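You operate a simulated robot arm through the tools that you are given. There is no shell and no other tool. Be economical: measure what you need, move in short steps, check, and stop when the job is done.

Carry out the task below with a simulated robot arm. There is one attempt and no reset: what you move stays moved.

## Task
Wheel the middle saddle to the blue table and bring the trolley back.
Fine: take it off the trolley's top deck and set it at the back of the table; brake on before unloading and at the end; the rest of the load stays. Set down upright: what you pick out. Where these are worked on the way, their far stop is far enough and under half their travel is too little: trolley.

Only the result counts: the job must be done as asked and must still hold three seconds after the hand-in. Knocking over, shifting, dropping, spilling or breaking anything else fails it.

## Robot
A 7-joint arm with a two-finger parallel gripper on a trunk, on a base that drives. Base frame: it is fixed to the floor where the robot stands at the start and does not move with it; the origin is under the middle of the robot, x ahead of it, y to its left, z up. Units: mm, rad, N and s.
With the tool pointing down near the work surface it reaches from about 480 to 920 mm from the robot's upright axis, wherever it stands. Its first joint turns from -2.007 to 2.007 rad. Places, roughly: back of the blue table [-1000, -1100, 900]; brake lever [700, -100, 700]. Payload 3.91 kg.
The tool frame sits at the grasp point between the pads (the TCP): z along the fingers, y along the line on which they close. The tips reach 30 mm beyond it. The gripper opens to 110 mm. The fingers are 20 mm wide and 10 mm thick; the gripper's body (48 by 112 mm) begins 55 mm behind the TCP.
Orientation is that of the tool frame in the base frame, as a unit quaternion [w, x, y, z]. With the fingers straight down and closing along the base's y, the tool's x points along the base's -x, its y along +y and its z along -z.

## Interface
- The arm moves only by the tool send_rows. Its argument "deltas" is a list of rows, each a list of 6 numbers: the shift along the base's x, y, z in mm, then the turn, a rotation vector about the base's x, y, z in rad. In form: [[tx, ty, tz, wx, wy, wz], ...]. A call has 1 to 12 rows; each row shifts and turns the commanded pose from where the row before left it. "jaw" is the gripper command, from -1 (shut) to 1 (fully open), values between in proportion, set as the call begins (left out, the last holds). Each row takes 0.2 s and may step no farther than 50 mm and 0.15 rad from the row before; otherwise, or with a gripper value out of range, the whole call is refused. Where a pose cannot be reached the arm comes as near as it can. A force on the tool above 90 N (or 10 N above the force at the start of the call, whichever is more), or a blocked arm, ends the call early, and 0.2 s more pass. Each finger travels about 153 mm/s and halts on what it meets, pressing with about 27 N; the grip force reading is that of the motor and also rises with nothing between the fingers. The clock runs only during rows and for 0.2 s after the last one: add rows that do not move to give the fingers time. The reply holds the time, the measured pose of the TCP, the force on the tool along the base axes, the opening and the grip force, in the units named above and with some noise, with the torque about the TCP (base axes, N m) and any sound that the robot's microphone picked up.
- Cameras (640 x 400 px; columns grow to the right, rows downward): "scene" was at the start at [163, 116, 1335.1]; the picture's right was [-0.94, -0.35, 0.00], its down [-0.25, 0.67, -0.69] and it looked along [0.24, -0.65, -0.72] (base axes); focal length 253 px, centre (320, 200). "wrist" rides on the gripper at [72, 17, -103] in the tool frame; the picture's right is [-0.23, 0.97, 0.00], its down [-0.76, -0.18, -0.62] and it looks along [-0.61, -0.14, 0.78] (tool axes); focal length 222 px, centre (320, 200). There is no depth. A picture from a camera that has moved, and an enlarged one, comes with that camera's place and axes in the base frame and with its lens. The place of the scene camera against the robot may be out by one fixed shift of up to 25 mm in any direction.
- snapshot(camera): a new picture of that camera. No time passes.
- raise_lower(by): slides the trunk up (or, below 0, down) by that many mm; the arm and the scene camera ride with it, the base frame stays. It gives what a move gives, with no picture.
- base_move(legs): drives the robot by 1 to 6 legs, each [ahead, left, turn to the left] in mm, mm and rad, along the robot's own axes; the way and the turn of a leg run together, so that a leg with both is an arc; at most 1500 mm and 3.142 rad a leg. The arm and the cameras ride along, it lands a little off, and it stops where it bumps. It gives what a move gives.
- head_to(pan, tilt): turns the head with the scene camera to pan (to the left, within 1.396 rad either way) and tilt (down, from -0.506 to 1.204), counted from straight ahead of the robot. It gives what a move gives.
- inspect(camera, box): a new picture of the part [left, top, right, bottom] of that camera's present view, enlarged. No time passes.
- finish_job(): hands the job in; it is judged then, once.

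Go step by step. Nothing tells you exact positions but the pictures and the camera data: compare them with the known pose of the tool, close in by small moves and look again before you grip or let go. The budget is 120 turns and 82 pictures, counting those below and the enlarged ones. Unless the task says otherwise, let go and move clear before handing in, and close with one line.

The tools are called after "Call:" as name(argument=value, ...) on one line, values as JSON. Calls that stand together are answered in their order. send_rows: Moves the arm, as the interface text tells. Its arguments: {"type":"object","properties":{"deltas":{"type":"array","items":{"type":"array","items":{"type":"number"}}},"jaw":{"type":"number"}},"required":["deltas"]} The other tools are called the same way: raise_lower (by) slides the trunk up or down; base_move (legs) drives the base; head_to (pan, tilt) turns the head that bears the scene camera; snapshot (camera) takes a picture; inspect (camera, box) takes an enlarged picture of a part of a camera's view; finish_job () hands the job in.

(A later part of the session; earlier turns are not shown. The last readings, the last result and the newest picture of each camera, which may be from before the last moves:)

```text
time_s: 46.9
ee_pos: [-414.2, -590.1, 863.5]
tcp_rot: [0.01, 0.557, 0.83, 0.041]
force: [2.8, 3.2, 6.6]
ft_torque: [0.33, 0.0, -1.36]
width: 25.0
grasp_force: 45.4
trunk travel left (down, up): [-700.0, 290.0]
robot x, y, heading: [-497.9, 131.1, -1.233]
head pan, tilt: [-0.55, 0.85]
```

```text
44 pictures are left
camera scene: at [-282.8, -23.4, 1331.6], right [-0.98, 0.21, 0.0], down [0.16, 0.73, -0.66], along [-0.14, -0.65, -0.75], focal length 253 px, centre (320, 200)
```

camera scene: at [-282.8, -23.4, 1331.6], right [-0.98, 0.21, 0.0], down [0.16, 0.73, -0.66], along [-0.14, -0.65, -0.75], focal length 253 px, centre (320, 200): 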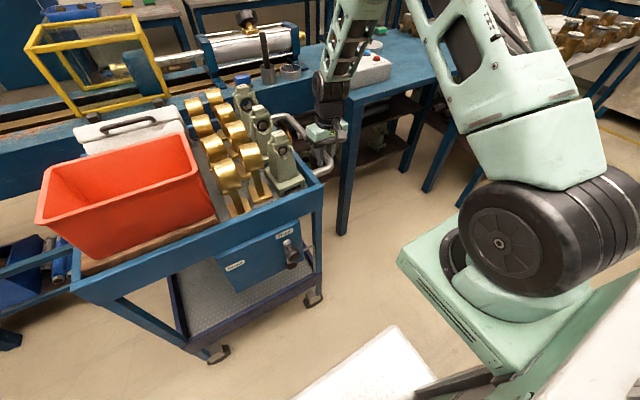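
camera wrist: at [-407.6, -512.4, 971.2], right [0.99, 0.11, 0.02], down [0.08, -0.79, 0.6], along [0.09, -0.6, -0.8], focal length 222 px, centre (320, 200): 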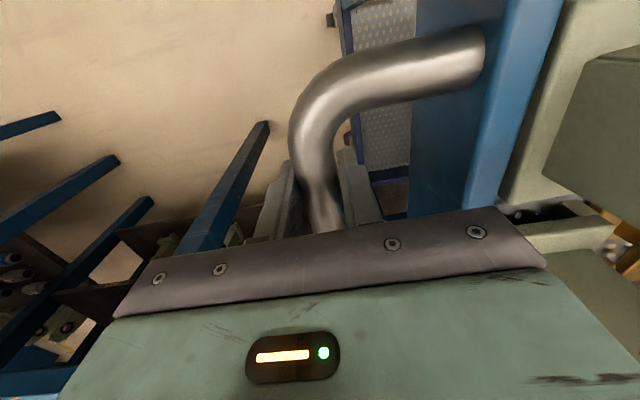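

That's the far stop, after about 900 mm. I'll release the handle, lift, straighten the tool and move back over the brake knob, now expected near u≈-379, v≈-256, z≈734.

Call:
send_rows(deltas=[[0, 0, 0, 0, 0, 0], [0, 0, 0, 0, 0, 0], [0, 0, 40, 0, 0, 0], [0, 0, 40, 0, 0, 0], [0, 0, 40, -0.055, 0.064, -0.068], [0, 0, 40, 0, 0, 0]], jaw=0.5)

Call:
send_rows(deltas=[[-13.6, 40.8, 0, 0, 0, 0], [-13.6, 40.8, 0, 0, 0, 0], [-13.6, 40.8, 0, 0, 0, 0], [-13.6, 40.8, 0, 0, 0, 0], [38, 12.7, 0, 0, 0, 0], [38, 12.7, 0, 0, 0, 0], [38, 12.7, 0, 0, 0, 0], [38, 12.7, 0, 0, 0, 0], [38, 12.7, 0, 0, 0, 0], [0, 0, -50, 0, 0, 0], [0, 0, -50, 0, 0, 0], [0, 0, -50, 0, 0, 0]], jaw=0.15)

Call:
snapshot(camera="wrist")

```text
time_s: 48.3
ee_pos: [-416.3, -589.7, 1024.2]
tcp_rot: [-0.001, 0.586, 0.81, 0.001]
force: [-0.2, -0.5, -1.0]
ft_torque: [0.02, 0.02, 0.01]
width: 82.5
grasp_force: 0.1
trunk travel left (down, up): [-700.0, 290.0]
robot x, y, heading: [-497.0, 130.2, -1.229]
head pan, tilt: [-0.55, 0.85]
```

```text
time_s: 50.9
ee_pos: [-280.4, -364.1, 876.9]
tcp_rot: [0.001, 0.585, 0.811, 0.0]
force: [0.1, 0.7, 0.1]
ft_torque: [0.04, 0.04, 0.01]
width: 62.8
grasp_force: 0.1
trunk travel left (down, up): [-700.0, 290.0]
robot x, y, heading: [-501.2, 132.5, -1.23]
head pan, tilt: [-0.55, 0.85]
```

```text
43 pictures are left
camera wrist: at [-287.3, -290.5, 980.0], right [1.0, 0.09, 0.0], down [0.07, -0.78, 0.62], along [0.06, -0.62, -0.78], focal length 222 px, centre (320, 200)
```

wrist: 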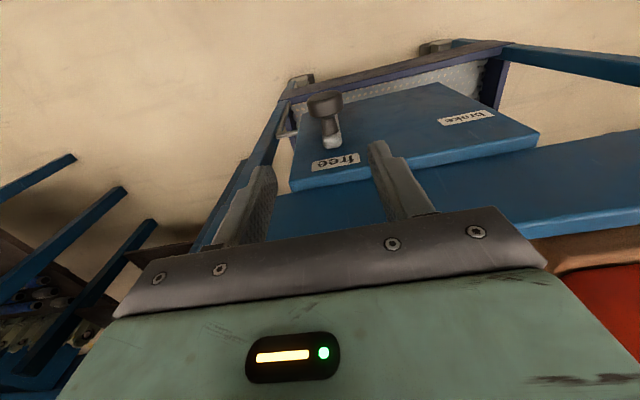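

The knob is between the fingers (u≈-373). I'll descend onto it and check.

Call:
send_rows(deltas=[[4, 1.3, -48, 0, 0, 0], [4, 1.3, -48, 0, 0, 0], [0, 0, -45, 0, 0, 0], [0, 0, 0, 0, 0, 0]])

Call:
snapshot(camera="wrist")

```text
time_s: 51.9
ee_pos: [-268.2, -360.9, 736.1]
tcp_rot: [0.004, 0.586, 0.81, 0.0]
force: [-8.4, 6.1, 74.0]
ft_torque: [-3.5, -0.34, -0.42]
width: 63.3
grasp_force: 0.1
trunk travel left (down, up): [-700.0, 290.0]
robot x, y, heading: [-501.5, 128.2, -1.232]
head pan, tilt: [-0.55, 0.85]
```

```text
42 pictures are left
camera wrist: at [-275.3, -286.2, 839.1], right [1.0, 0.09, 0.0], down [0.07, -0.78, 0.63], along [0.06, -0.62, -0.78], focal length 222 px, centre (320, 200)
```

wrist: 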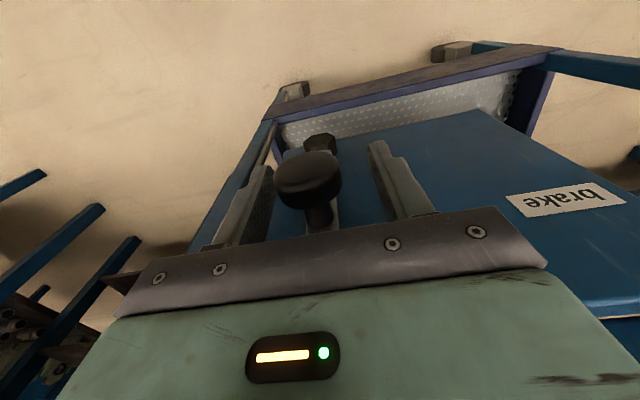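

There's a 74 N upward reaction: the left finger has landed on the knob's edge. I'll back up, shift 9 mm towards -u with wider jaws and come down again.

Call:
send_rows(deltas=[[0, 0, 45, 0, 0, 0], [-8.5, -2.8, 0, 0, 0, 0], [0, 0, 0, 0, 0, 0], [0, 0, -40, 0, 0, 0], [0, 0, 0, 0, 0, 0]], jaw=0.4)

Call:
snapshot(camera="wrist")

Call:
snapshot(camera="scene")

```text
time_s: 53.1
ee_pos: [-278.4, -365.8, 738.2]
tcp_rot: [0.0, 0.585, 0.811, 0.001]
force: [0.4, -1.2, 0.2]
ft_torque: [0.01, 0.02, -0.01]
width: 77.0
grasp_force: 0.1
trunk travel left (down, up): [-700.0, 290.0]
robot x, y, heading: [-500.6, 131.2, -1.23]
head pan, tilt: [-0.55, 0.85]
```

```text
41 pictures are left
camera wrist: at [-284.3, -291.9, 841.8], right [1.0, 0.09, 0.0], down [0.07, -0.78, 0.62], along [0.06, -0.62, -0.78], focal length 222 px, centre (320, 200)
```

wrist: 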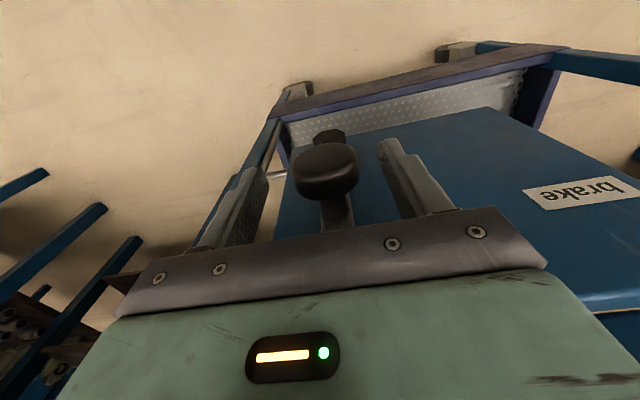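

```text
40 pictures are left
camera scene: at [-282.9, -23.8, 1331.5], right [-0.98, 0.21, 0.0], down [0.16, 0.73, -0.66], along [-0.14, -0.65, -0.75], focal length 253 px, centre (320, 200)
```

scene: 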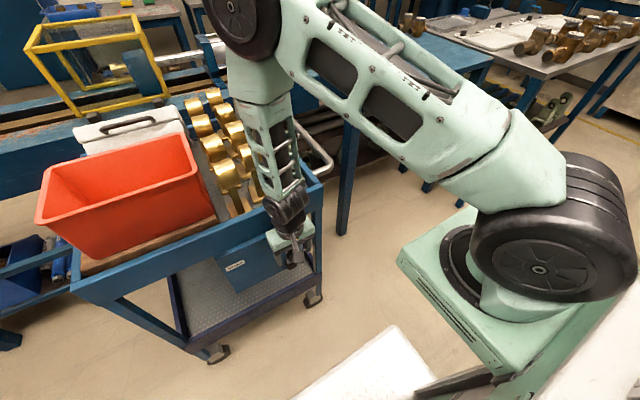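

The knob is now cleanly caged. I'll narrow the jaws and swing it back along the arc to "brake".

Call:
send_rows(deltas=[[0, 0, -2, 0, 0, 0], [0, 0, 0, 0, 0, 0], [10.3, 3.5, -1, 0, 0, 0], [16.1, 5.4, -1, 0, 0, 0], [15.5, 5.2, -4, 0, 0, 0], [15, 5, -5.5, 0, 0, 0], [14.1, 4.7, -8, 0, 0, 0], [13, 4.3, -10, 0, 0, 0], [11.6, 3.9, -11.7, 0, 0, 0], [9.8, 3.3, -13.3, 0, 0, 0], [6.4, 2.1, -10.7, 0, 0, 0]], jaw=-0.1)

Call:
snapshot(camera="wrist")

Call:
inspect(camera="scene", box=[160, 150, 360, 370])

```text
time_s: 54.4
ee_pos: [-226.0, -348.7, 735.0]
tcp_rot: [0.014, 0.58, 0.814, 0.001]
force: [19.1, 21.2, 53.4]
ft_torque: [-3.51, 1.37, 0.84]
width: 49.6
grasp_force: 0.1
trunk travel left (down, up): [-700.0, 290.0]
robot x, y, heading: [-501.4, 130.3, -1.229]
head pan, tilt: [-0.55, 0.85]
stopped in row 6: the force on the tool passed its limit (the readings are from after the stop); the commanded pose is now the measured one
```

```text
39 pictures are left
camera wrist: at [-236.4, -274.5, 838.4], right [0.99, 0.1, 0.02], down [0.07, -0.77, 0.63], along [0.08, -0.63, -0.77], focal length 222 px, centre (320, 200)
```

wrist: 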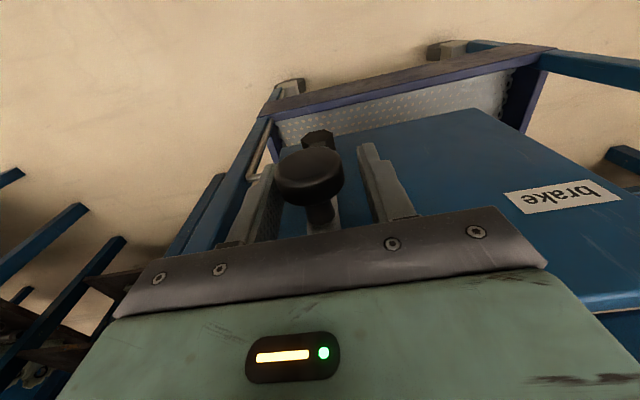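

```text
1.82 times, centred on (260, 260) of scene
camera zoom: at [-282.8, -21.2, 1331.9], right [-0.98, 0.21, 0.0], down [0.16, 0.73, -0.66], along [-0.14, -0.65, -0.75], focal length 459 px, centre (429, 91)
```

zoom: 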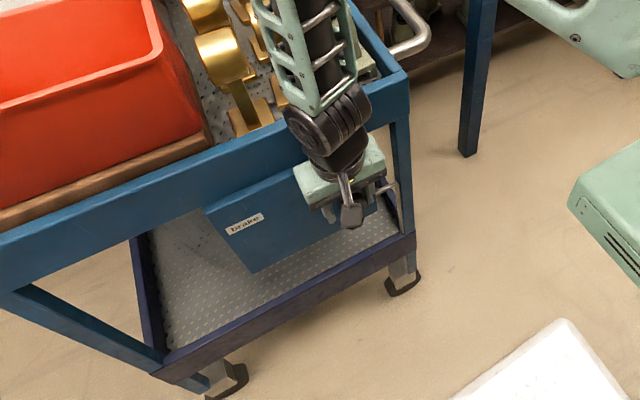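

The trolley rolled back about 45 mm instead of the lever turning, and something is pushing the tool up. I'll look closely at the contact before moving.

Call:
inspect(camera="scene", box=[180, 50, 360, 270])

Call:
inspect(camera="wrist", box=[220, 100, 440, 260])

```text
1.82 times, centred on (270, 160) of scene
camera zoom: at [-282.8, -21.2, 1331.9], right [-0.98, 0.21, 0.0], down [0.16, 0.73, -0.66], along [-0.14, -0.65, -0.75], focal length 459 px, centre (411, 273)
```

zoom: 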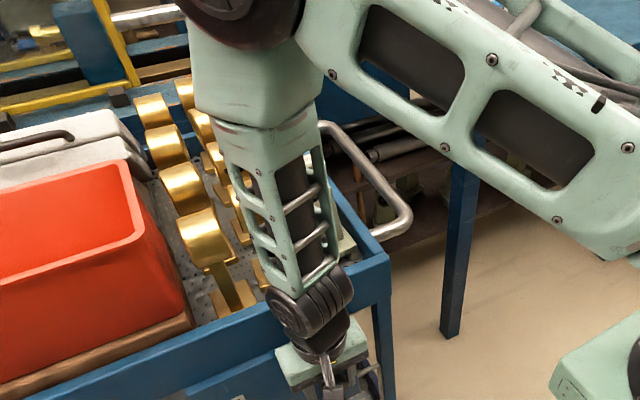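

```text
2.50 times, centred on (330, 180) of wrist
camera zoom: at [-236.4, -274.5, 838.4], right [0.99, 0.1, 0.02], down [0.07, -0.77, 0.63], along [0.08, -0.63, -0.77], focal length 555 px, centre (295, 250)
```

zoom: 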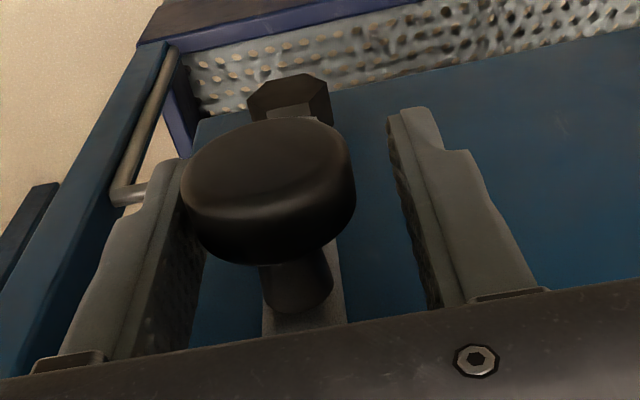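

The forearm leans close over the load in this posture, so I won't force it. I'll lift straight out and check that the load is undisturbed.

Call:
send_rows(deltas=[[0, 0, 20, 0, 0, 0], [0, 0, 50, 0, 0, 0], [0, 0, 50, 0, 0, 0], [0, 0, 50, 0, 0, 0], [-10, 30, 50, 0, 0, 0], [-10, 30, 30, 0, 0, 0], [-10, 30, 0, 0, 0, 0]], jaw=0.15)

Call:
base_move(legs=[[-200, 0, 0]])

Call:
head_to(pan=-0.1, tilt=0.8)

Call:
snapshot(camera="scene")

```text
refused: row 5 steps farther than a row can; nothing moved
```

```text
time_s: 56.2
ee_pos: [-277.5, -223.3, 732.4]
tcp_rot: [0.006, 0.584, 0.812, 0.0]
force: [0.6, -0.6, -0.1]
ft_torque: [0.01, -0.01, 0.05]
width: 49.6
grasp_force: 0.0
trunk travel left (down, up): [-700.0, 290.0]
robot x, y, heading: [-548.5, 256.3, -1.222]
head pan, tilt: [-0.55, 0.85]
stopped in leg 1: the robot was blocked; the commanded pose is now the measured one
```

```text
time_s: 57.1
ee_pos: [-276.8, -224.1, 732.3]
tcp_rot: [0.007, 0.583, 0.812, 0.001]
force: [0.6, 0.4, 1.0]
ft_torque: [0.03, -0.02, -0.02]
width: 49.2
grasp_force: 0.1
trunk travel left (down, up): [-700.0, 290.0]
robot x, y, heading: [-546.7, 257.8, -1.229]
head pan, tilt: [-0.099, 0.799]
```

```text
35 pictures are left
camera scene: at [-292.4, 102.4, 1335.5], right [-0.97, -0.24, 0.0], down [-0.17, 0.7, -0.7], along [0.17, -0.68, -0.72], focal length 253 px, centre (320, 200)
```

scene: 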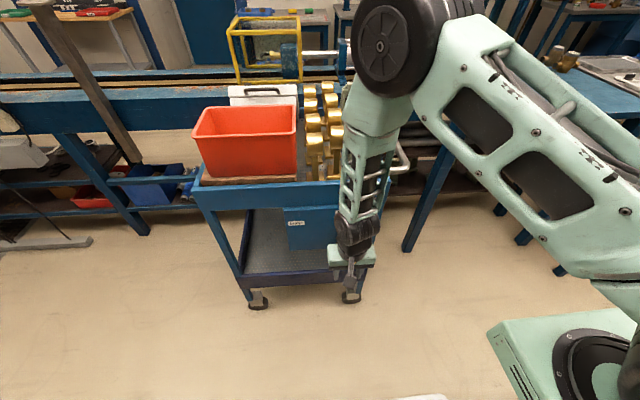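

The lift was refused, and the base backed the tool straight out and was blocked after 135 mm by something behind. I'll raise the arm and look at the lever and load.

Call:
send_rows(deltas=[[0, 0, 50, 0, 0, 0], [0, 0, 50, 0, 0, 0], [0, 0, 50, 0, 0, 0], [-35, -12, 30, 0, 0, 0], [-38, -13, 0, 0, 0, 0], [-38, -13, 0, 0, 0, 0], [-38, -13, 0, 0, 0, 0], [-38, -13, 0, 0, 0, 0]], jaw=0.15)

Call:
inspect(camera="scene", box=[180, 70, 420, 310])

```text
time_s: 58.9
ee_pos: [-465.6, -287.6, 912.7]
tcp_rot: [0.007, 0.583, 0.812, 0.001]
force: [0.3, 0.0, -0.5]
ft_torque: [-0.02, 0.03, 0.0]
width: 63.4
grasp_force: 0.0
trunk travel left (down, up): [-700.0, 290.0]
robot x, y, heading: [-550.9, 263.5, -1.225]
head pan, tilt: [-0.099, 0.799]
```

```text
1.67 times, centred on (300, 190) of scene
camera zoom: at [-291.8, 102.6, 1335.5], right [-0.97, -0.24, 0.0], down [-0.17, 0.7, -0.7], along [0.17, -0.68, -0.72], focal length 421 px, centre (353, 217)
```

zoom: 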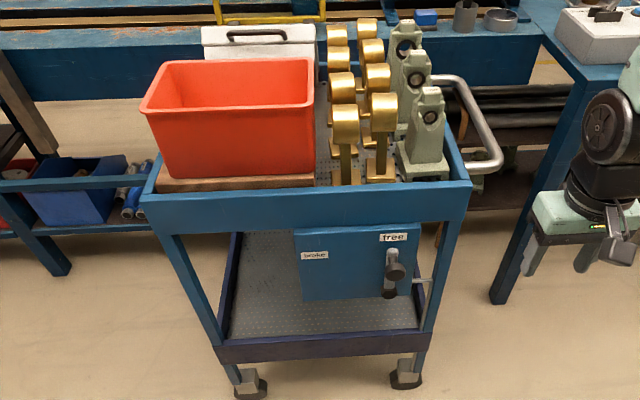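

The load is intact and the lever still stands at "free". From this longer reach the forearm is clear of the saddles, so I'll go over the knob again.

Call:
send_rows(deltas=[[45.3, -12.5, 0, 0, 0, 0], [45.3, -12.5, 0, 0, 0, 0], [45.3, -12.5, 0, 0, 0, 0], [45.3, -12.5, 0, 0, 0, 0], [45.3, -12.5, 0, 0, 0, 0], [0, 0, -40, 0, 0, 0], [0, 0, -40, 0, 0, 0]], jaw=0.3)

Call:
snapshot(camera="wrist")

```text
time_s: 60.5
ee_pos: [-238.1, -351.7, 830.7]
tcp_rot: [0.008, 0.584, 0.812, 0.0]
force: [-0.4, -0.4, 0.9]
ft_torque: [-0.01, -0.01, -0.05]
width: 71.8
grasp_force: 0.0
trunk travel left (down, up): [-700.0, 290.0]
robot x, y, heading: [-546.4, 258.6, -1.226]
head pan, tilt: [-0.099, 0.799]
```

```text
33 pictures are left
camera wrist: at [-246.5, -278.2, 934.7], right [1.0, 0.1, 0.01], down [0.07, -0.77, 0.63], along [0.07, -0.63, -0.78], focal length 222 px, centre (320, 200)
```

wrist: 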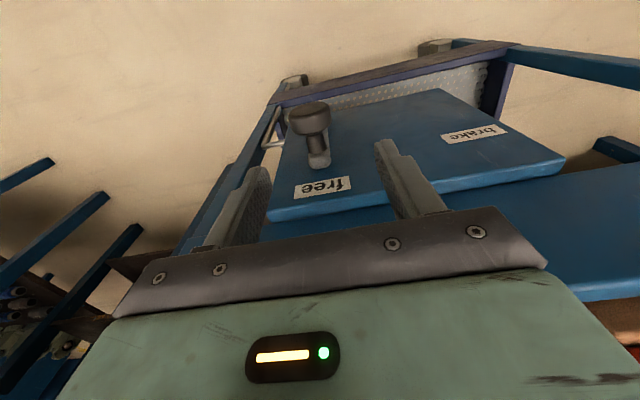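

Call:
send_rows(deltas=[[-5, 7, -40, 0, 0, 0], [0, 0, -40, 0, 0, 0], [0, 0, 0, 0, 0, 0]])

Call:
send_rows(deltas=[[0, 0, 0, 0, 0, 0], [0, 0, 0, 0, 0, 0]], jaw=-0.1)

Call:
send_rows(deltas=[[10, 3.3, 0, 0, 0, 0], [16, 5.3, 0, 0, 0, 0], [0, 0, 0, 0, 0, 0]])

Call:
snapshot(camera="wrist")

```text
time_s: 61.3
ee_pos: [-242.5, -344.2, 752.6]
tcp_rot: [0.007, 0.584, 0.812, 0.0]
force: [-0.7, -0.2, -0.3]
ft_torque: [0.05, -0.04, 0.01]
width: 71.8
grasp_force: 0.0
trunk travel left (down, up): [-700.0, 290.0]
robot x, y, heading: [-546.7, 258.1, -1.226]
head pan, tilt: [-0.099, 0.799]
```

```text
time_s: 61.9
ee_pos: [-242.0, -343.9, 753.2]
tcp_rot: [0.006, 0.583, 0.813, 0.0]
force: [-0.3, -1.0, 0.4]
ft_torque: [-0.03, 0.02, -0.03]
width: 49.4
grasp_force: 0.1
trunk travel left (down, up): [-700.0, 290.0]
robot x, y, heading: [-544.8, 260.4, -1.226]
head pan, tilt: [-0.099, 0.799]
```

```text
time_s: 62.7
ee_pos: [-215.6, -337.3, 752.7]
tcp_rot: [0.007, 0.584, 0.812, 0.001]
force: [0.4, 0.2, -0.2]
ft_torque: [0.0, -0.03, -0.02]
width: 49.4
grasp_force: 0.0
trunk travel left (down, up): [-700.0, 290.0]
robot x, y, heading: [-544.9, 261.7, -1.23]
head pan, tilt: [-0.099, 0.799]
```

```text
32 pictures are left
camera wrist: at [-224.4, -261.7, 856.5], right [1.0, 0.1, 0.01], down [0.07, -0.77, 0.63], along [0.07, -0.63, -0.78], focal length 222 px, centre (320, 200)
```

wrist: 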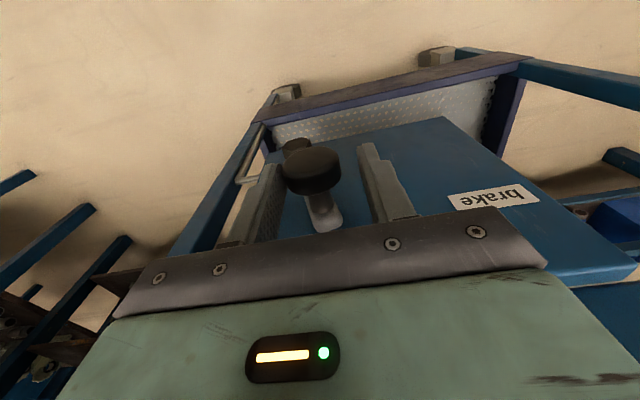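

The lever is turning now, with the trolley standing still. I'll continue the arc, keeping the tips a little higher.

Call:
send_rows(deltas=[[17.6, 5.9, -7.5, 0, 0, 0], [14.4, 4.8, -7, 0, 0, 0], [13.3, 4.4, -10, 0, 0, 0], [11.9, 4, -11, 0, 0, 0], [10.4, 3.5, -13, 0, 0, 0], [6.6, 2.2, -10, 0, 0, 0], [0, 0, 0, 0, 0, 0]])

Call:
snapshot(camera="wrist")

Call:
inspect(camera="scene", box=[180, 70, 420, 310])

```text
time_s: 64.3
ee_pos: [-144.2, -311.6, 692.8]
tcp_rot: [0.006, 0.583, 0.812, -0.001]
force: [-18.9, -9.2, 4.0]
ft_torque: [-0.03, 0.43, -0.06]
width: 59.6
grasp_force: 9.7
trunk travel left (down, up): [-700.0, 290.0]
robot x, y, heading: [-541.0, 260.1, -1.226]
head pan, tilt: [-0.099, 0.799]
```

```text
31 pictures are left
camera wrist: at [-152.3, -237.6, 796.3], right [1.0, 0.09, 0.01], down [0.07, -0.77, 0.63], along [0.07, -0.63, -0.78], focal length 222 px, centre (320, 200)
```

wrist: 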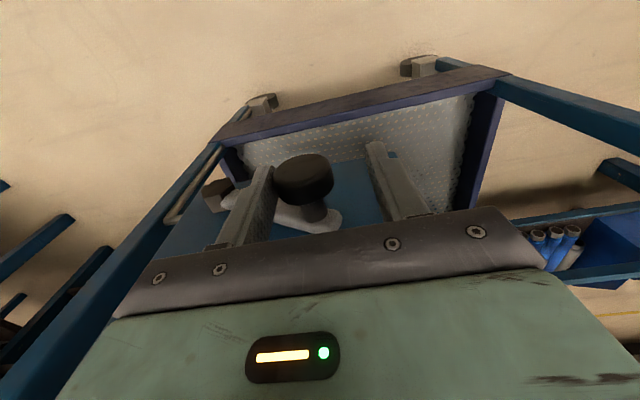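

```text
1.67 times, centred on (300, 190) of scene
camera zoom: at [-293.3, 102.1, 1335.6], right [-0.97, -0.24, 0.0], down [-0.17, 0.7, -0.7], along [0.17, -0.68, -0.72], focal length 421 px, centre (353, 217)
```

zoom: 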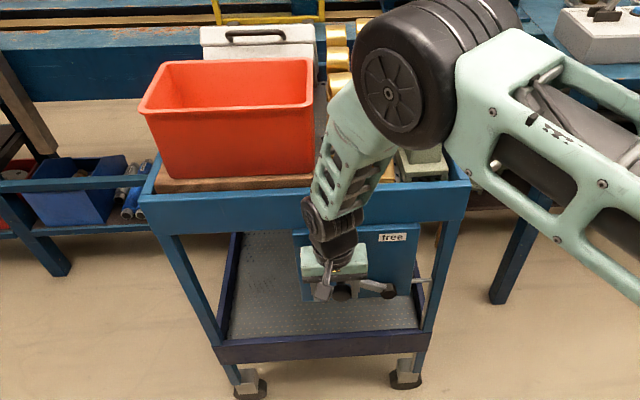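

The brake is on: the lever is pressed to its stop and the trolley holds. I'll back off, lift high, drive in 150 mm and look down at the middle saddle.

Call:
send_rows(deltas=[[-9, -3, 0, 0, 0, 0], [0, 0, 40, 0, 0, 0], [0, 0, 50, 0, 0, 0], [0, 0, 50, 0, 0, 0], [0, 0, 50, 0, 0, 0], [0, 0, 50, 0, 0, 0], [0, 0, 50, 0, 0, 0], [0, 0, 50, 0, 0, 0], [0, 0, 50, 0, 0, 0], [0, 0, 50, 0, 0, 0], [0, 0, 50, 0, 0, 0], [0, 0, 50, 0, 0, 0]], jaw=0.0)

Call:
base_move(legs=[[150, 0, 0]])

Call:
snapshot(camera="scene")

Call:
snapshot(camera="wrist")

```text
time_s: 66.9
ee_pos: [-152.5, -311.4, 1234.1]
tcp_rot: [0.006, 0.584, 0.812, 0.001]
force: [0.1, 0.0, 0.0]
ft_torque: [0.03, 0.01, -0.01]
width: 55.2
grasp_force: 0.2
trunk travel left (down, up): [-700.0, 290.0]
robot x, y, heading: [-546.8, 260.2, -1.231]
head pan, tilt: [-0.099, 0.799]
```

```text
time_s: 68.2
ee_pos: [-102.3, -451.2, 1232.3]
tcp_rot: [0.006, 0.584, 0.812, 0.0]
force: [-0.1, -0.1, 0.2]
ft_torque: [0.02, -0.01, 0.0]
width: 55.1
grasp_force: 0.1
trunk travel left (down, up): [-700.0, 290.0]
robot x, y, heading: [-494.6, 116.6, -1.222]
head pan, tilt: [-0.099, 0.799]
```

```text
29 pictures are left
camera scene: at [-242.0, -38.2, 1335.6], right [-0.97, -0.24, 0.0], down [-0.17, 0.7, -0.7], along [0.17, -0.68, -0.72], focal length 253 px, centre (320, 200)
```

scene: 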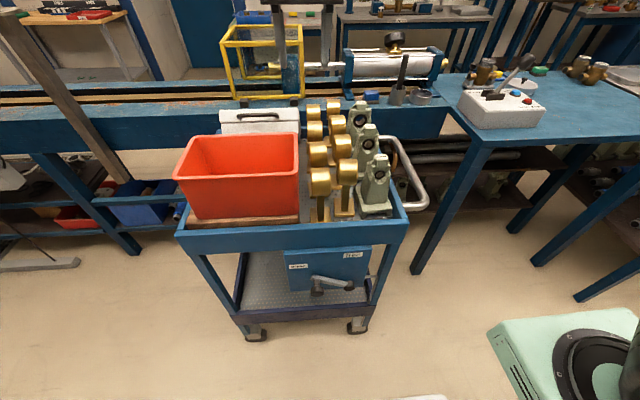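

```text
28 pictures are left
camera wrist: at [-110.3, -376.1, 1336.3], right [1.0, 0.1, 0.01], down [0.07, -0.77, 0.63], along [0.07, -0.63, -0.78], focal length 222 px, centre (320, 200)
```

wrist: 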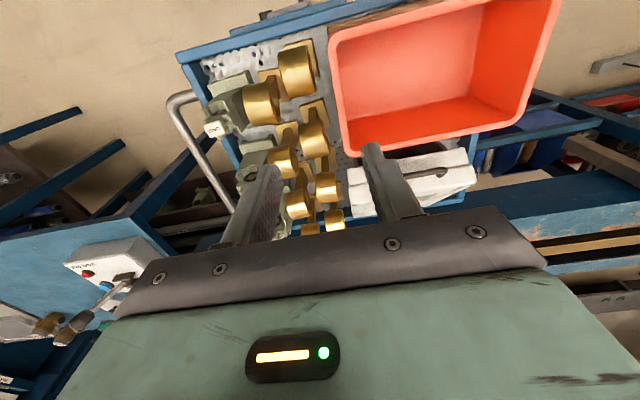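

The lever clearly points to "brake". I'll zoom in on the saddles to work out the grasp.

Call:
inspect(camera="scene", box=[290, 85, 440, 235])

Call:
send_rows(deltas=[[-40, -28, 0, -0.01, 0.007, 0], [-40, -28, 0, 0, 0, 0], [-10, -5, 0, 0, 0, 0]], jaw=1)

Call:
snapshot(camera="wrist")

```text
2.67 times, centred on (365, 160) of scene
camera zoom: at [-242.0, -38.2, 1335.6], right [-0.97, -0.24, 0.0], down [-0.17, 0.7, -0.7], along [0.17, -0.68, -0.72], focal length 674 px, centre (200, 307)
```

zoom: 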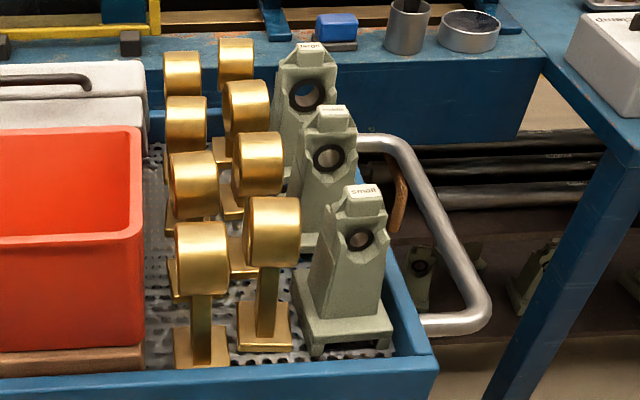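

```text
time_s: 69.0
ee_pos: [-192.9, -510.8, 1233.3]
tcp_rot: [0.007, 0.582, 0.813, -0.005]
force: [0.3, -0.3, -0.8]
ft_torque: [-0.01, 0.03, 0.01]
width: 109.9
grasp_force: 0.0
trunk travel left (down, up): [-700.0, 290.0]
robot x, y, heading: [-495.3, 118.0, -1.228]
head pan, tilt: [-0.099, 0.799]
```

```text
26 pictures are left
camera wrist: at [-200.9, -434.6, 1335.6], right [1.0, 0.1, 0.0], down [0.07, -0.77, 0.64], along [0.06, -0.63, -0.77], focal length 222 px, centre (320, 200)
```

wrist: 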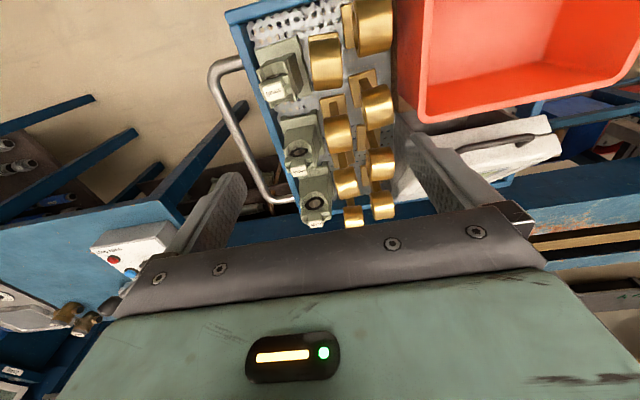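

The three saddles stand in a row with about 110 mm spacing; the gap to the brass heads is tight, so I'll grip along the row (v), between saddles. I'll turn the tool 90° so the camera faces from the handle side and hover over the middle one.

Call:
send_rows(deltas=[[-3, -11, 0, 0, 0, 0.143], [-3, -11, 0, 0, 0, 0.143], [-3, -11, 0, 0, 0, 0.143], [-3, -11, 0, 0, 0, 0.143], [-3, -11, 0, 0, 0, 0.143], [-3, -11, 0, 0, 0, 0.143], [-3, -11, 0, 0, 0, 0.143], [-3, -11, 0, 0, 0, 0.143], [-3, -11, 0, 0, 0, 0.143], [-2, -10, 0, 0, 0, 0.143], [0, -8, -40, 0, 0, 0.141], [0, 0, 0, 0, 0, 0]], jaw=1)

Call:
snapshot(camera="wrist")

```text
time_s: 71.6
ee_pos: [-223.6, -630.6, 1196.7]
tcp_rot: [0.009, -0.161, 0.987, 0.001]
force: [-0.1, -0.7, 0.5]
ft_torque: [0.01, 0.02, -0.01]
width: 109.9
grasp_force: 0.1
trunk travel left (down, up): [-700.0, 290.0]
robot x, y, heading: [-495.5, 119.3, -1.229]
head pan, tilt: [-0.099, 0.799]
```

```text
25 pictures are left
camera wrist: at [-299.7, -638.5, 1298.7], right [-0.1, 1.0, 0.0], down [0.77, 0.07, 0.64], along [0.63, 0.06, -0.77], focal length 222 px, centre (320, 200)
```

wrist: 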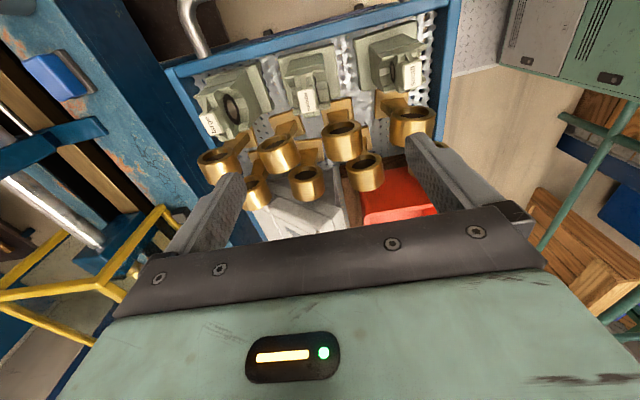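

Call:
inspect(camera="wrist", box=[170, 20, 450, 200])

```text
2.22 times, centred on (310, 110) of wrist
camera zoom: at [-299.7, -638.5, 1298.7], right [-0.1, 1.0, 0.0], down [0.77, 0.07, 0.64], along [0.63, 0.06, -0.77], focal length 494 px, centre (342, 400)
```

zoom: 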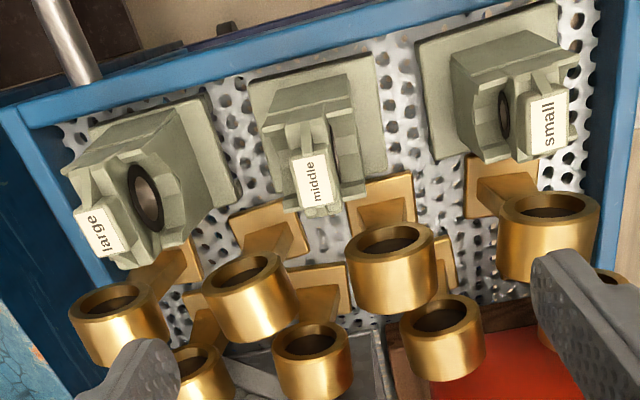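

The row view is clear: the middle saddle's hole axis lies along the row, and there's room for the fingers on both sides. I'll centre (about 21 mm towards -v), level the tool, narrow to about 88 mm and come down to z≈1080.

Call:
send_rows(deltas=[[6.6, -8.9, 0, -0.003, 0.018, 0], [6.7, -8.8, 0, 0, 0, 0], [0, 0, -40, 0, 0, 0], [0, 0, -40, 0, 0, 0], [0, 0, -36, 0, 0, 0]], jaw=0.6)

Call:
inspect(camera="wrist", box=[160, 0, 480, 230])

Call:
inspect(camera="scene", box=[290, 60, 450, 220])

```text
time_s: 72.8
ee_pos: [-207.2, -645.5, 1079.2]
tcp_rot: [0.001, -0.162, 0.987, 0.0]
force: [0.1, 0.1, -0.6]
ft_torque: [-0.03, 0.01, 0.02]
width: 88.0
grasp_force: 0.1
trunk travel left (down, up): [-700.0, 290.0]
robot x, y, heading: [-495.7, 112.6, -1.223]
head pan, tilt: [-0.099, 0.799]
```

```text
1.74 times, centred on (320, 115) of wrist
camera zoom: at [-280.7, -652.9, 1183.4], right [-0.1, 1.0, 0.0], down [0.78, 0.07, 0.62], along [0.62, 0.06, -0.78], focal length 386 px, centre (320, 348)
```

zoom: 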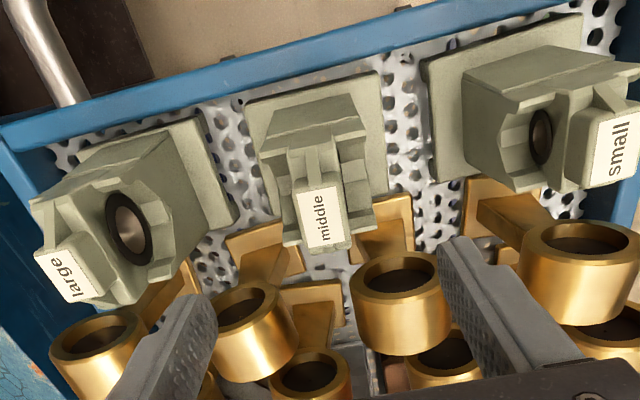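

```text
2.50 times, centred on (370, 140) of scene
camera zoom: at [-242.1, -38.0, 1335.6], right [-0.97, -0.24, 0.0], down [-0.17, 0.7, -0.7], along [0.17, -0.68, -0.72], focal length 632 px, centre (195, 350)
```

zoom: 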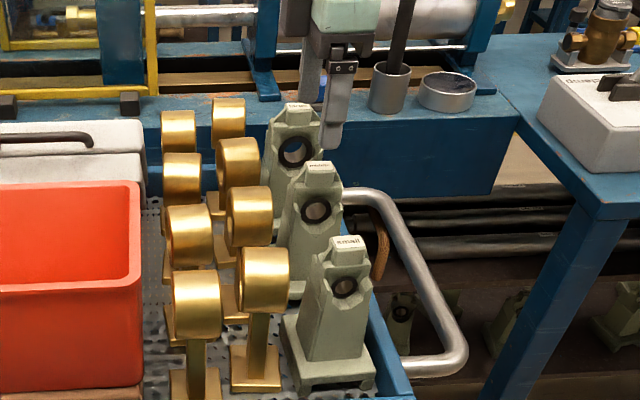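

The fingers will drop into the gaps on both sides of the middle saddle. I'll descend to ring height (z≈948), watching the force.

Call:
send_rows(deltas=[[1, 0, -35, 0, 0, 0], [0, 0, -35, 0, 0, 0], [0, 0, -35, 0, 0, 0], [0, 0, -26, 0, 0, 0], [0, 0, 0, 0, 0, 0]])

Call:
inspect(camera="wrist", box=[160, 0, 480, 240])

Call:
inspect(camera="scene", box=[310, 70, 430, 190])

```text
time_s: 74.0
ee_pos: [-206.2, -645.0, 948.5]
tcp_rot: [0.0, -0.162, 0.987, 0.0]
force: [-1.3, 2.2, 12.6]
ft_torque: [-0.1, 0.04, 0.01]
width: 88.0
grasp_force: 0.0
trunk travel left (down, up): [-700.0, 290.0]
robot x, y, heading: [-493.7, 120.1, -1.226]
head pan, tilt: [-0.099, 0.799]
```

```text
1.67 times, centred on (320, 120) of wrist
camera zoom: at [-280.4, -652.8, 1052.9], right [-0.1, 1.0, 0.0], down [0.78, 0.07, 0.62], along [0.62, 0.06, -0.78], focal length 370 px, centre (320, 333)
```

zoom: 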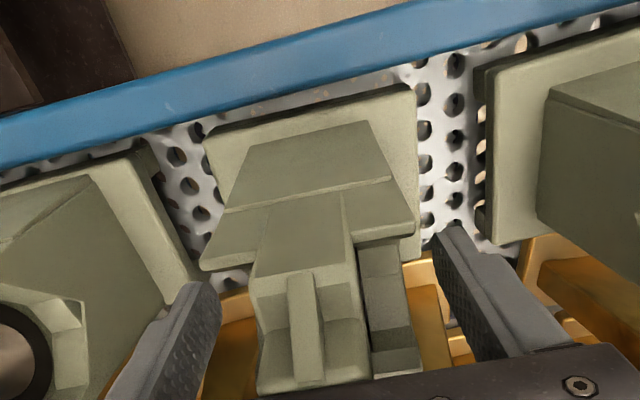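

```text
3.33 times, centred on (370, 130) of scene
camera zoom: at [-242.3, -37.7, 1335.9], right [-0.97, -0.24, 0.0], down [-0.17, 0.7, -0.7], along [0.17, -0.68, -0.72], focal length 842 px, centre (153, 433)
```

zoom: 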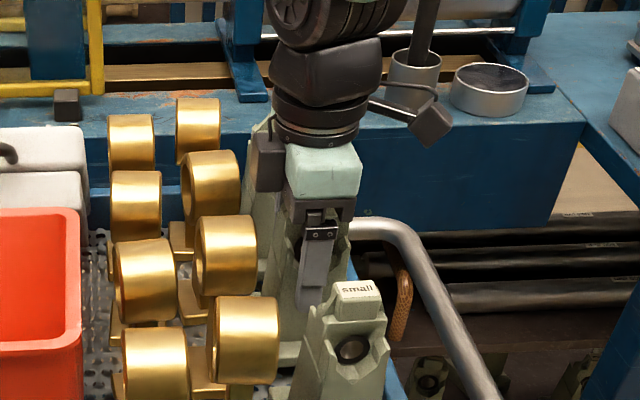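

A light 12.6 N upward push, centred: the palm is just touching the cap. I'll rise 6 mm and close.

Call:
send_rows(deltas=[[0, 0, 6, 0, 0, 0], [0, 0, 0, 0, 0, 0]])

Call:
send_rows(deltas=[[0, 0, 0, 0, 0, 0], [0, 0, 0, 0, 0, 0], [0, 0, 0, 0, 0, 0]], jaw=-1)

Call:
inspect(camera="wrist", box=[160, 0, 480, 240])

```text
time_s: 74.6
ee_pos: [-205.5, -646.3, 952.6]
tcp_rot: [0.0, -0.162, 0.987, 0.001]
force: [0.1, 0.1, 0.6]
ft_torque: [0.0, -0.01, 0.02]
width: 87.9
grasp_force: 0.1
trunk travel left (down, up): [-700.0, 290.0]
robot x, y, heading: [-496.3, 120.7, -1.228]
head pan, tilt: [-0.099, 0.799]
```

```text
time_s: 75.4
ee_pos: [-205.9, -645.9, 951.8]
tcp_rot: [0.0, -0.161, 0.987, 0.001]
force: [1.5, 1.5, 0.2]
ft_torque: [0.41, 0.16, -0.13]
width: 56.4
grasp_force: 26.6
trunk travel left (down, up): [-700.0, 290.0]
robot x, y, heading: [-497.0, 114.1, -1.228]
head pan, tilt: [-0.099, 0.799]
```

```text
1.67 times, centred on (320, 120) of wrist
camera zoom: at [-279.3, -653.3, 1056.3], right [-0.1, 1.0, 0.0], down [0.78, 0.07, 0.62], along [0.62, 0.06, -0.78], focal length 370 px, centre (320, 333)
```

zoom: 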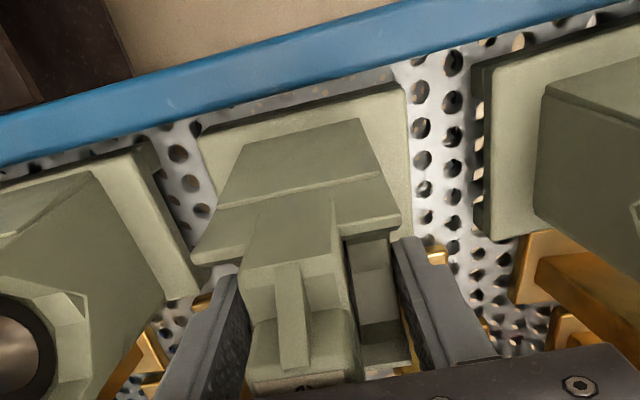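

Gripped at 56 mm. I'll lift 30 mm and check the grip.

Call:
send_rows(deltas=[[0, 0, 10, 0, 0, 0], [0, 0, 20, 0, 0, 0], [0, 0, 0, 0, 0, 0]])

Call:
inspect(camera="wrist", box=[160, 0, 480, 240])

```text
time_s: 76.2
ee_pos: [-205.2, -646.8, 982.3]
tcp_rot: [0.0, -0.161, 0.987, 0.001]
force: [-0.7, 0.6, -7.2]
ft_torque: [0.03, -0.06, 0.0]
width: 56.2
grasp_force: 27.3
trunk travel left (down, up): [-700.0, 290.0]
robot x, y, heading: [-495.8, 118.1, -1.221]
head pan, tilt: [-0.099, 0.799]
```

```text
1.67 times, centred on (320, 120) of wrist
camera zoom: at [-279.1, -654.0, 1085.9], right [-0.1, 1.0, 0.0], down [0.78, 0.07, 0.62], along [0.62, 0.06, -0.78], focal length 370 px, centre (320, 333)
```

zoom: 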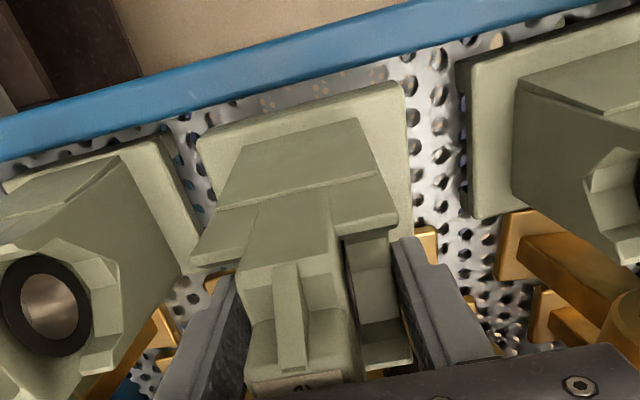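

It's secure, weighing about 0.7 kg. I'll raise it well clear to z≈1290, then drive along to the blue table.

Call:
send_rows(deltas=[[0, 0, 30, 0, 0, 0], [0, 0, 40, 0, 0, 0], [0, 0, 40, 0, 0, 0], [0, 0, 40, 0, 0, 0], [0, 0, 40, 0, 0, 0], [0, 0, 40, 0, 0, 0], [0, 0, 40, 0, 0, 0], [0, 0, 40, 0, 0, 0]])

Call:
base_move(legs=[[0, -350, 0], [50, -150, -0.343]])

Call:
head_to(pan=-0.2, tilt=0.55)

Call:
snapshot(camera="scene")

```text
time_s: 78.0
ee_pos: [-206.3, -645.2, 1293.7]
tcp_rot: [-0.001, -0.162, 0.987, 0.003]
force: [0.3, 0.5, -7.6]
ft_torque: [0.04, -0.06, 0.0]
width: 56.0
grasp_force: 26.8
trunk travel left (down, up): [-700.0, 290.0]
robot x, y, heading: [-497.8, 117.8, -1.228]
head pan, tilt: [-0.099, 0.799]
```

```text
time_s: 81.4
ee_pos: [-957.0, -890.6, 1294.9]
tcp_rot: [0.0, 0.012, 1.0, 0.0]
force: [-0.1, 0.2, -6.6]
ft_torque: [-0.04, -0.06, 0.02]
width: 55.7
grasp_force: 27.1
trunk travel left (down, up): [-700.0, 290.0]
robot x, y, heading: [-970.9, -73.0, -1.576]
head pan, tilt: [-0.099, 0.799]
```

```text
time_s: 82.2
ee_pos: [-958.3, -892.8, 1293.3]
tcp_rot: [0.0, 0.012, 1.0, 0.002]
force: [0.1, -0.1, -7.1]
ft_torque: [0.0, -0.09, 0.0]
width: 55.9
grasp_force: 26.7
trunk travel left (down, up): [-700.0, 290.0]
robot x, y, heading: [-968.5, -75.2, -1.571]
head pan, tilt: [-0.201, 0.55]
```

```text
17 pictures are left
camera scene: at [-790.8, -320.0, 1356.8], right [-0.98, 0.2, 0.0], down [0.11, 0.51, -0.85], along [-0.17, -0.83, -0.52], focal length 253 px, centre (320, 200)
```

scene: 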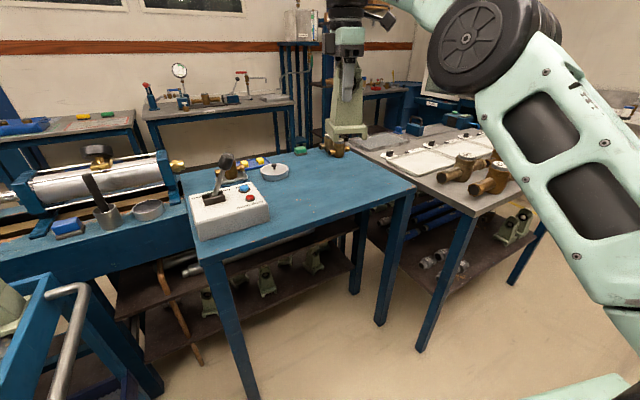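

The table's edge runs parallel to the trolley's path, and its control-box text faces away, so "back" is the robot's side, which agrees with the given place (-1000, -1100). I'll drive ahead 217 mm and 42 mm right to bring the saddle above it, then check from the wrist.

Call:
base_move(legs=[[217, -42, 0]])

Call:
send_rows(deltas=[[0, 0, -50, 0, 0, 0], [0, 0, -50, 0, 0, 0], [0, 0, -40, 0, 0, 0]])

Call:
snapshot(camera="wrist")

Call:
snapshot(camera="scene")

```text
time_s: 83.9
ee_pos: [-997.4, -1114.8, 1293.5]
tcp_rot: [0.0, 0.01, 1.0, 0.002]
force: [-0.5, 0.4, -6.2]
ft_torque: [0.01, -0.08, -0.02]
width: 55.9
grasp_force: 27.2
trunk travel left (down, up): [-700.0, 290.0]
robot x, y, heading: [-1014.4, -299.5, -1.572]
head pan, tilt: [-0.201, 0.55]
```

```text
time_s: 84.7
ee_pos: [-998.0, -1115.0, 1155.2]
tcp_rot: [-0.001, 0.01, 1.0, 0.002]
force: [-0.5, 0.2, -6.0]
ft_torque: [0.01, -0.12, 0.0]
width: 56.1
grasp_force: 27.4
trunk travel left (down, up): [-700.0, 290.0]
robot x, y, heading: [-1012.1, -295.9, -1.572]
head pan, tilt: [-0.201, 0.55]
```

```text
16 pictures are left
camera wrist: at [-1070.2, -1097.4, 1259.9], right [0.25, 0.97, 0.0], down [0.76, -0.19, 0.62], along [0.6, -0.15, -0.78], focal length 222 px, centre (320, 200)
```

wrist: 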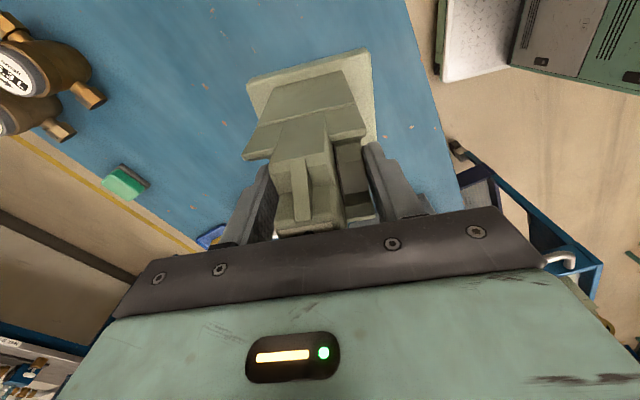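

```text
15 pictures are left
camera scene: at [-832.6, -542.5, 1356.9], right [-0.98, 0.2, 0.0], down [0.1, 0.51, -0.85], along [-0.17, -0.84, -0.52], focal length 253 px, centre (320, 200)
```

scene: 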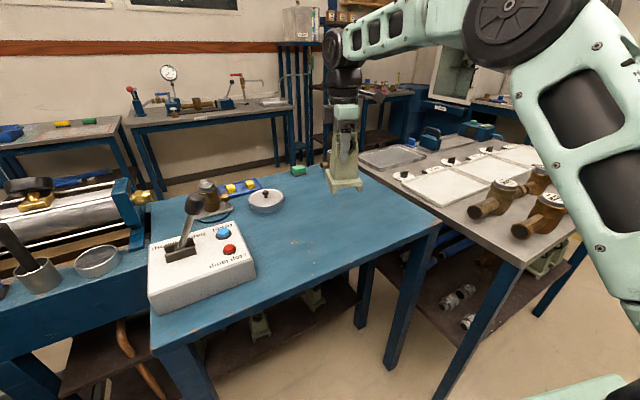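

From the wrist view the table spans y≈-967 to -1625 at x=-1000, and the spot beneath is clear. I'll lower gently, using force to find the table.

Call:
send_rows(deltas=[[0, 8, -40, 0, 0, 0], [0, 7, -35, 0, 0, 0], [0, 0, -25, 0, 0, 0], [0, 0, -10, 0, 0, 0]])

Call:
snapshot(camera="wrist")

```text
time_s: 85.7
ee_pos: [-995.8, -1098.7, 1044.1]
tcp_rot: [0.0, 0.01, 1.0, 0.001]
force: [0.5, 0.2, -6.3]
ft_torque: [-0.01, -0.08, 0.0]
width: 55.8
grasp_force: 27.3
trunk travel left (down, up): [-700.0, 290.0]
robot x, y, heading: [-1013.8, -299.9, -1.575]
head pan, tilt: [-0.201, 0.55]
```

```text
14 pictures are left
camera wrist: at [-1066.7, -1081.6, 1149.4], right [0.25, 0.97, 0.0], down [0.76, -0.19, 0.62], along [0.6, -0.15, -0.78], focal length 222 px, centre (320, 200)
```

wrist: 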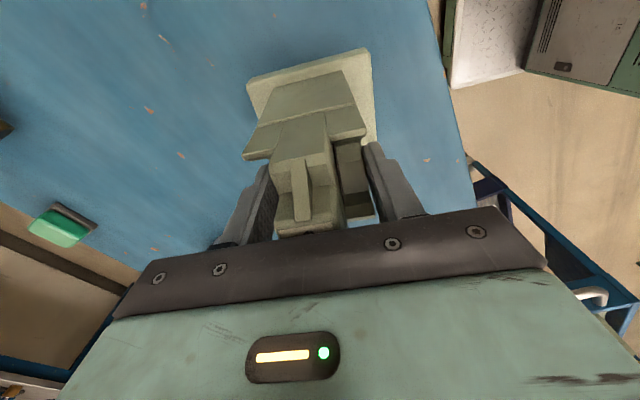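

Call:
send_rows(deltas=[[0, 0, -5, 0, 0, 0], [0, 0, -5, 0, 0, 0], [0, 0, -5, 0, 0, 0]])

Call:
send_rows(deltas=[[0, 0, -4, 0, 0, 0], [0, 0, -4, 0, 0, 0]])

Call:
send_rows(deltas=[[0, 0, -4, 0, 0, 0], [0, 0, -4, 0, 0, 0]])

```text
time_s: 86.5
ee_pos: [-994.9, -1098.9, 1029.8]
tcp_rot: [0.0, 0.01, 1.0, 0.002]
force: [-0.6, 0.0, -7.1]
ft_torque: [-0.02, -0.06, -0.01]
width: 55.7
grasp_force: 26.6
trunk travel left (down, up): [-700.0, 290.0]
robot x, y, heading: [-1011.8, -300.9, -1.573]
head pan, tilt: [-0.201, 0.55]
```

```text
time_s: 87.1
ee_pos: [-996.7, -1099.1, 1021.1]
tcp_rot: [0.0, 0.01, 1.0, 0.002]
force: [-0.5, 0.1, -6.3]
ft_torque: [-0.01, -0.06, 0.01]
width: 56.0
grasp_force: 27.2
trunk travel left (down, up): [-700.0, 290.0]
robot x, y, heading: [-1010.8, -298.5, -1.575]
head pan, tilt: [-0.201, 0.55]
```

```text
time_s: 87.7
ee_pos: [-996.8, -1100.3, 1014.6]
tcp_rot: [0.0, 0.01, 1.0, 0.002]
force: [-0.8, -0.2, -6.7]
ft_torque: [0.01, -0.08, -0.01]
width: 56.1
grasp_force: 26.8
trunk travel left (down, up): [-700.0, 290.0]
robot x, y, heading: [-1012.8, -298.2, -1.574]
head pan, tilt: [-0.201, 0.55]
```

No contact yet; continuing in small steps.

Call:
send_rows(deltas=[[0, 0, -3, 0, 0, 0], [0, 0, -3, 0, 0, 0]])

Call:
inspect(camera="scene", box=[290, 110, 410, 230])

```text
time_s: 88.3
ee_pos: [-996.8, -1100.0, 1009.4]
tcp_rot: [0.0, 0.011, 1.0, -0.001]
force: [-1.7, 4.2, 19.1]
ft_torque: [0.81, -0.02, -0.25]
width: 56.3
grasp_force: 27.3
trunk travel left (down, up): [-700.0, 290.0]
robot x, y, heading: [-1012.1, -300.2, -1.569]
head pan, tilt: [-0.201, 0.55]
```

```text
3.33 times, centred on (350, 170) of scene
camera zoom: at [-832.7, -541.4, 1357.5], right [-0.98, 0.2, 0.0], down [0.1, 0.51, -0.85], along [-0.17, -0.84, -0.52], focal length 842 px, centre (220, 300)
```

zoom: 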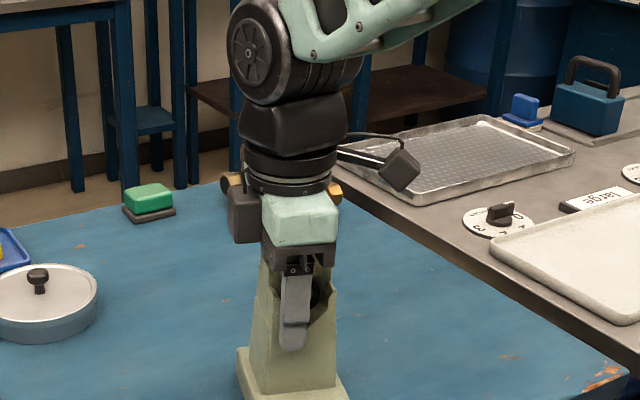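

It's on the table (19 N). I'll release and rise straight up.

Call:
send_rows(deltas=[[0, 0, 0, 0, 0, 0], [0, 0, 0, 0, 0, 0], [0, 0, 0, 0, 0, 0]], jaw=0.6)

Call:
send_rows(deltas=[[0, 0, 20, 0, 0, 0], [0, 0, 40, 0, 0, 0], [0, 0, 50, 0, 0, 0], [0, 0, 50, 0, 0, 0], [0, 0, 50, 0, 0, 0], [0, 0, 50, 0, 0, 0]])

Call:
snapshot(camera="scene")

```text
time_s: 89.1
ee_pos: [-996.6, -1100.3, 1009.8]
tcp_rot: [0.0, 0.009, 1.0, 0.0]
force: [1.0, -2.2, 23.3]
ft_torque: [0.14, 0.28, -0.01]
width: 88.1
grasp_force: 0.1
trunk travel left (down, up): [-700.0, 290.0]
robot x, y, heading: [-1011.2, -299.5, -1.571]
head pan, tilt: [-0.201, 0.55]
```

```text
time_s: 90.5
ee_pos: [-992.6, -1100.6, 1266.9]
tcp_rot: [0.001, 0.01, 1.0, 0.002]
force: [0.2, -0.8, -0.9]
ft_torque: [0.02, 0.02, -0.03]
width: 88.3
grasp_force: 0.1
trunk travel left (down, up): [-700.0, 290.0]
robot x, y, heading: [-1011.6, -299.0, -1.574]
head pan, tilt: [-0.201, 0.55]
```

```text
12 pictures are left
camera scene: at [-832.7, -542.7, 1356.8], right [-0.98, 0.2, 0.0], down [0.1, 0.51, -0.85], along [-0.17, -0.84, -0.52], focal length 253 px, centre (320, 200)
```

scene: 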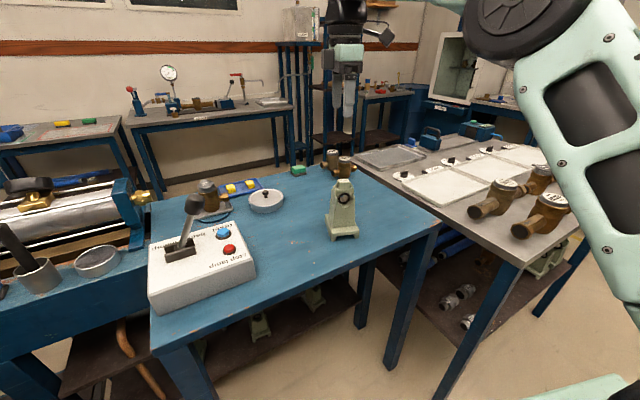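

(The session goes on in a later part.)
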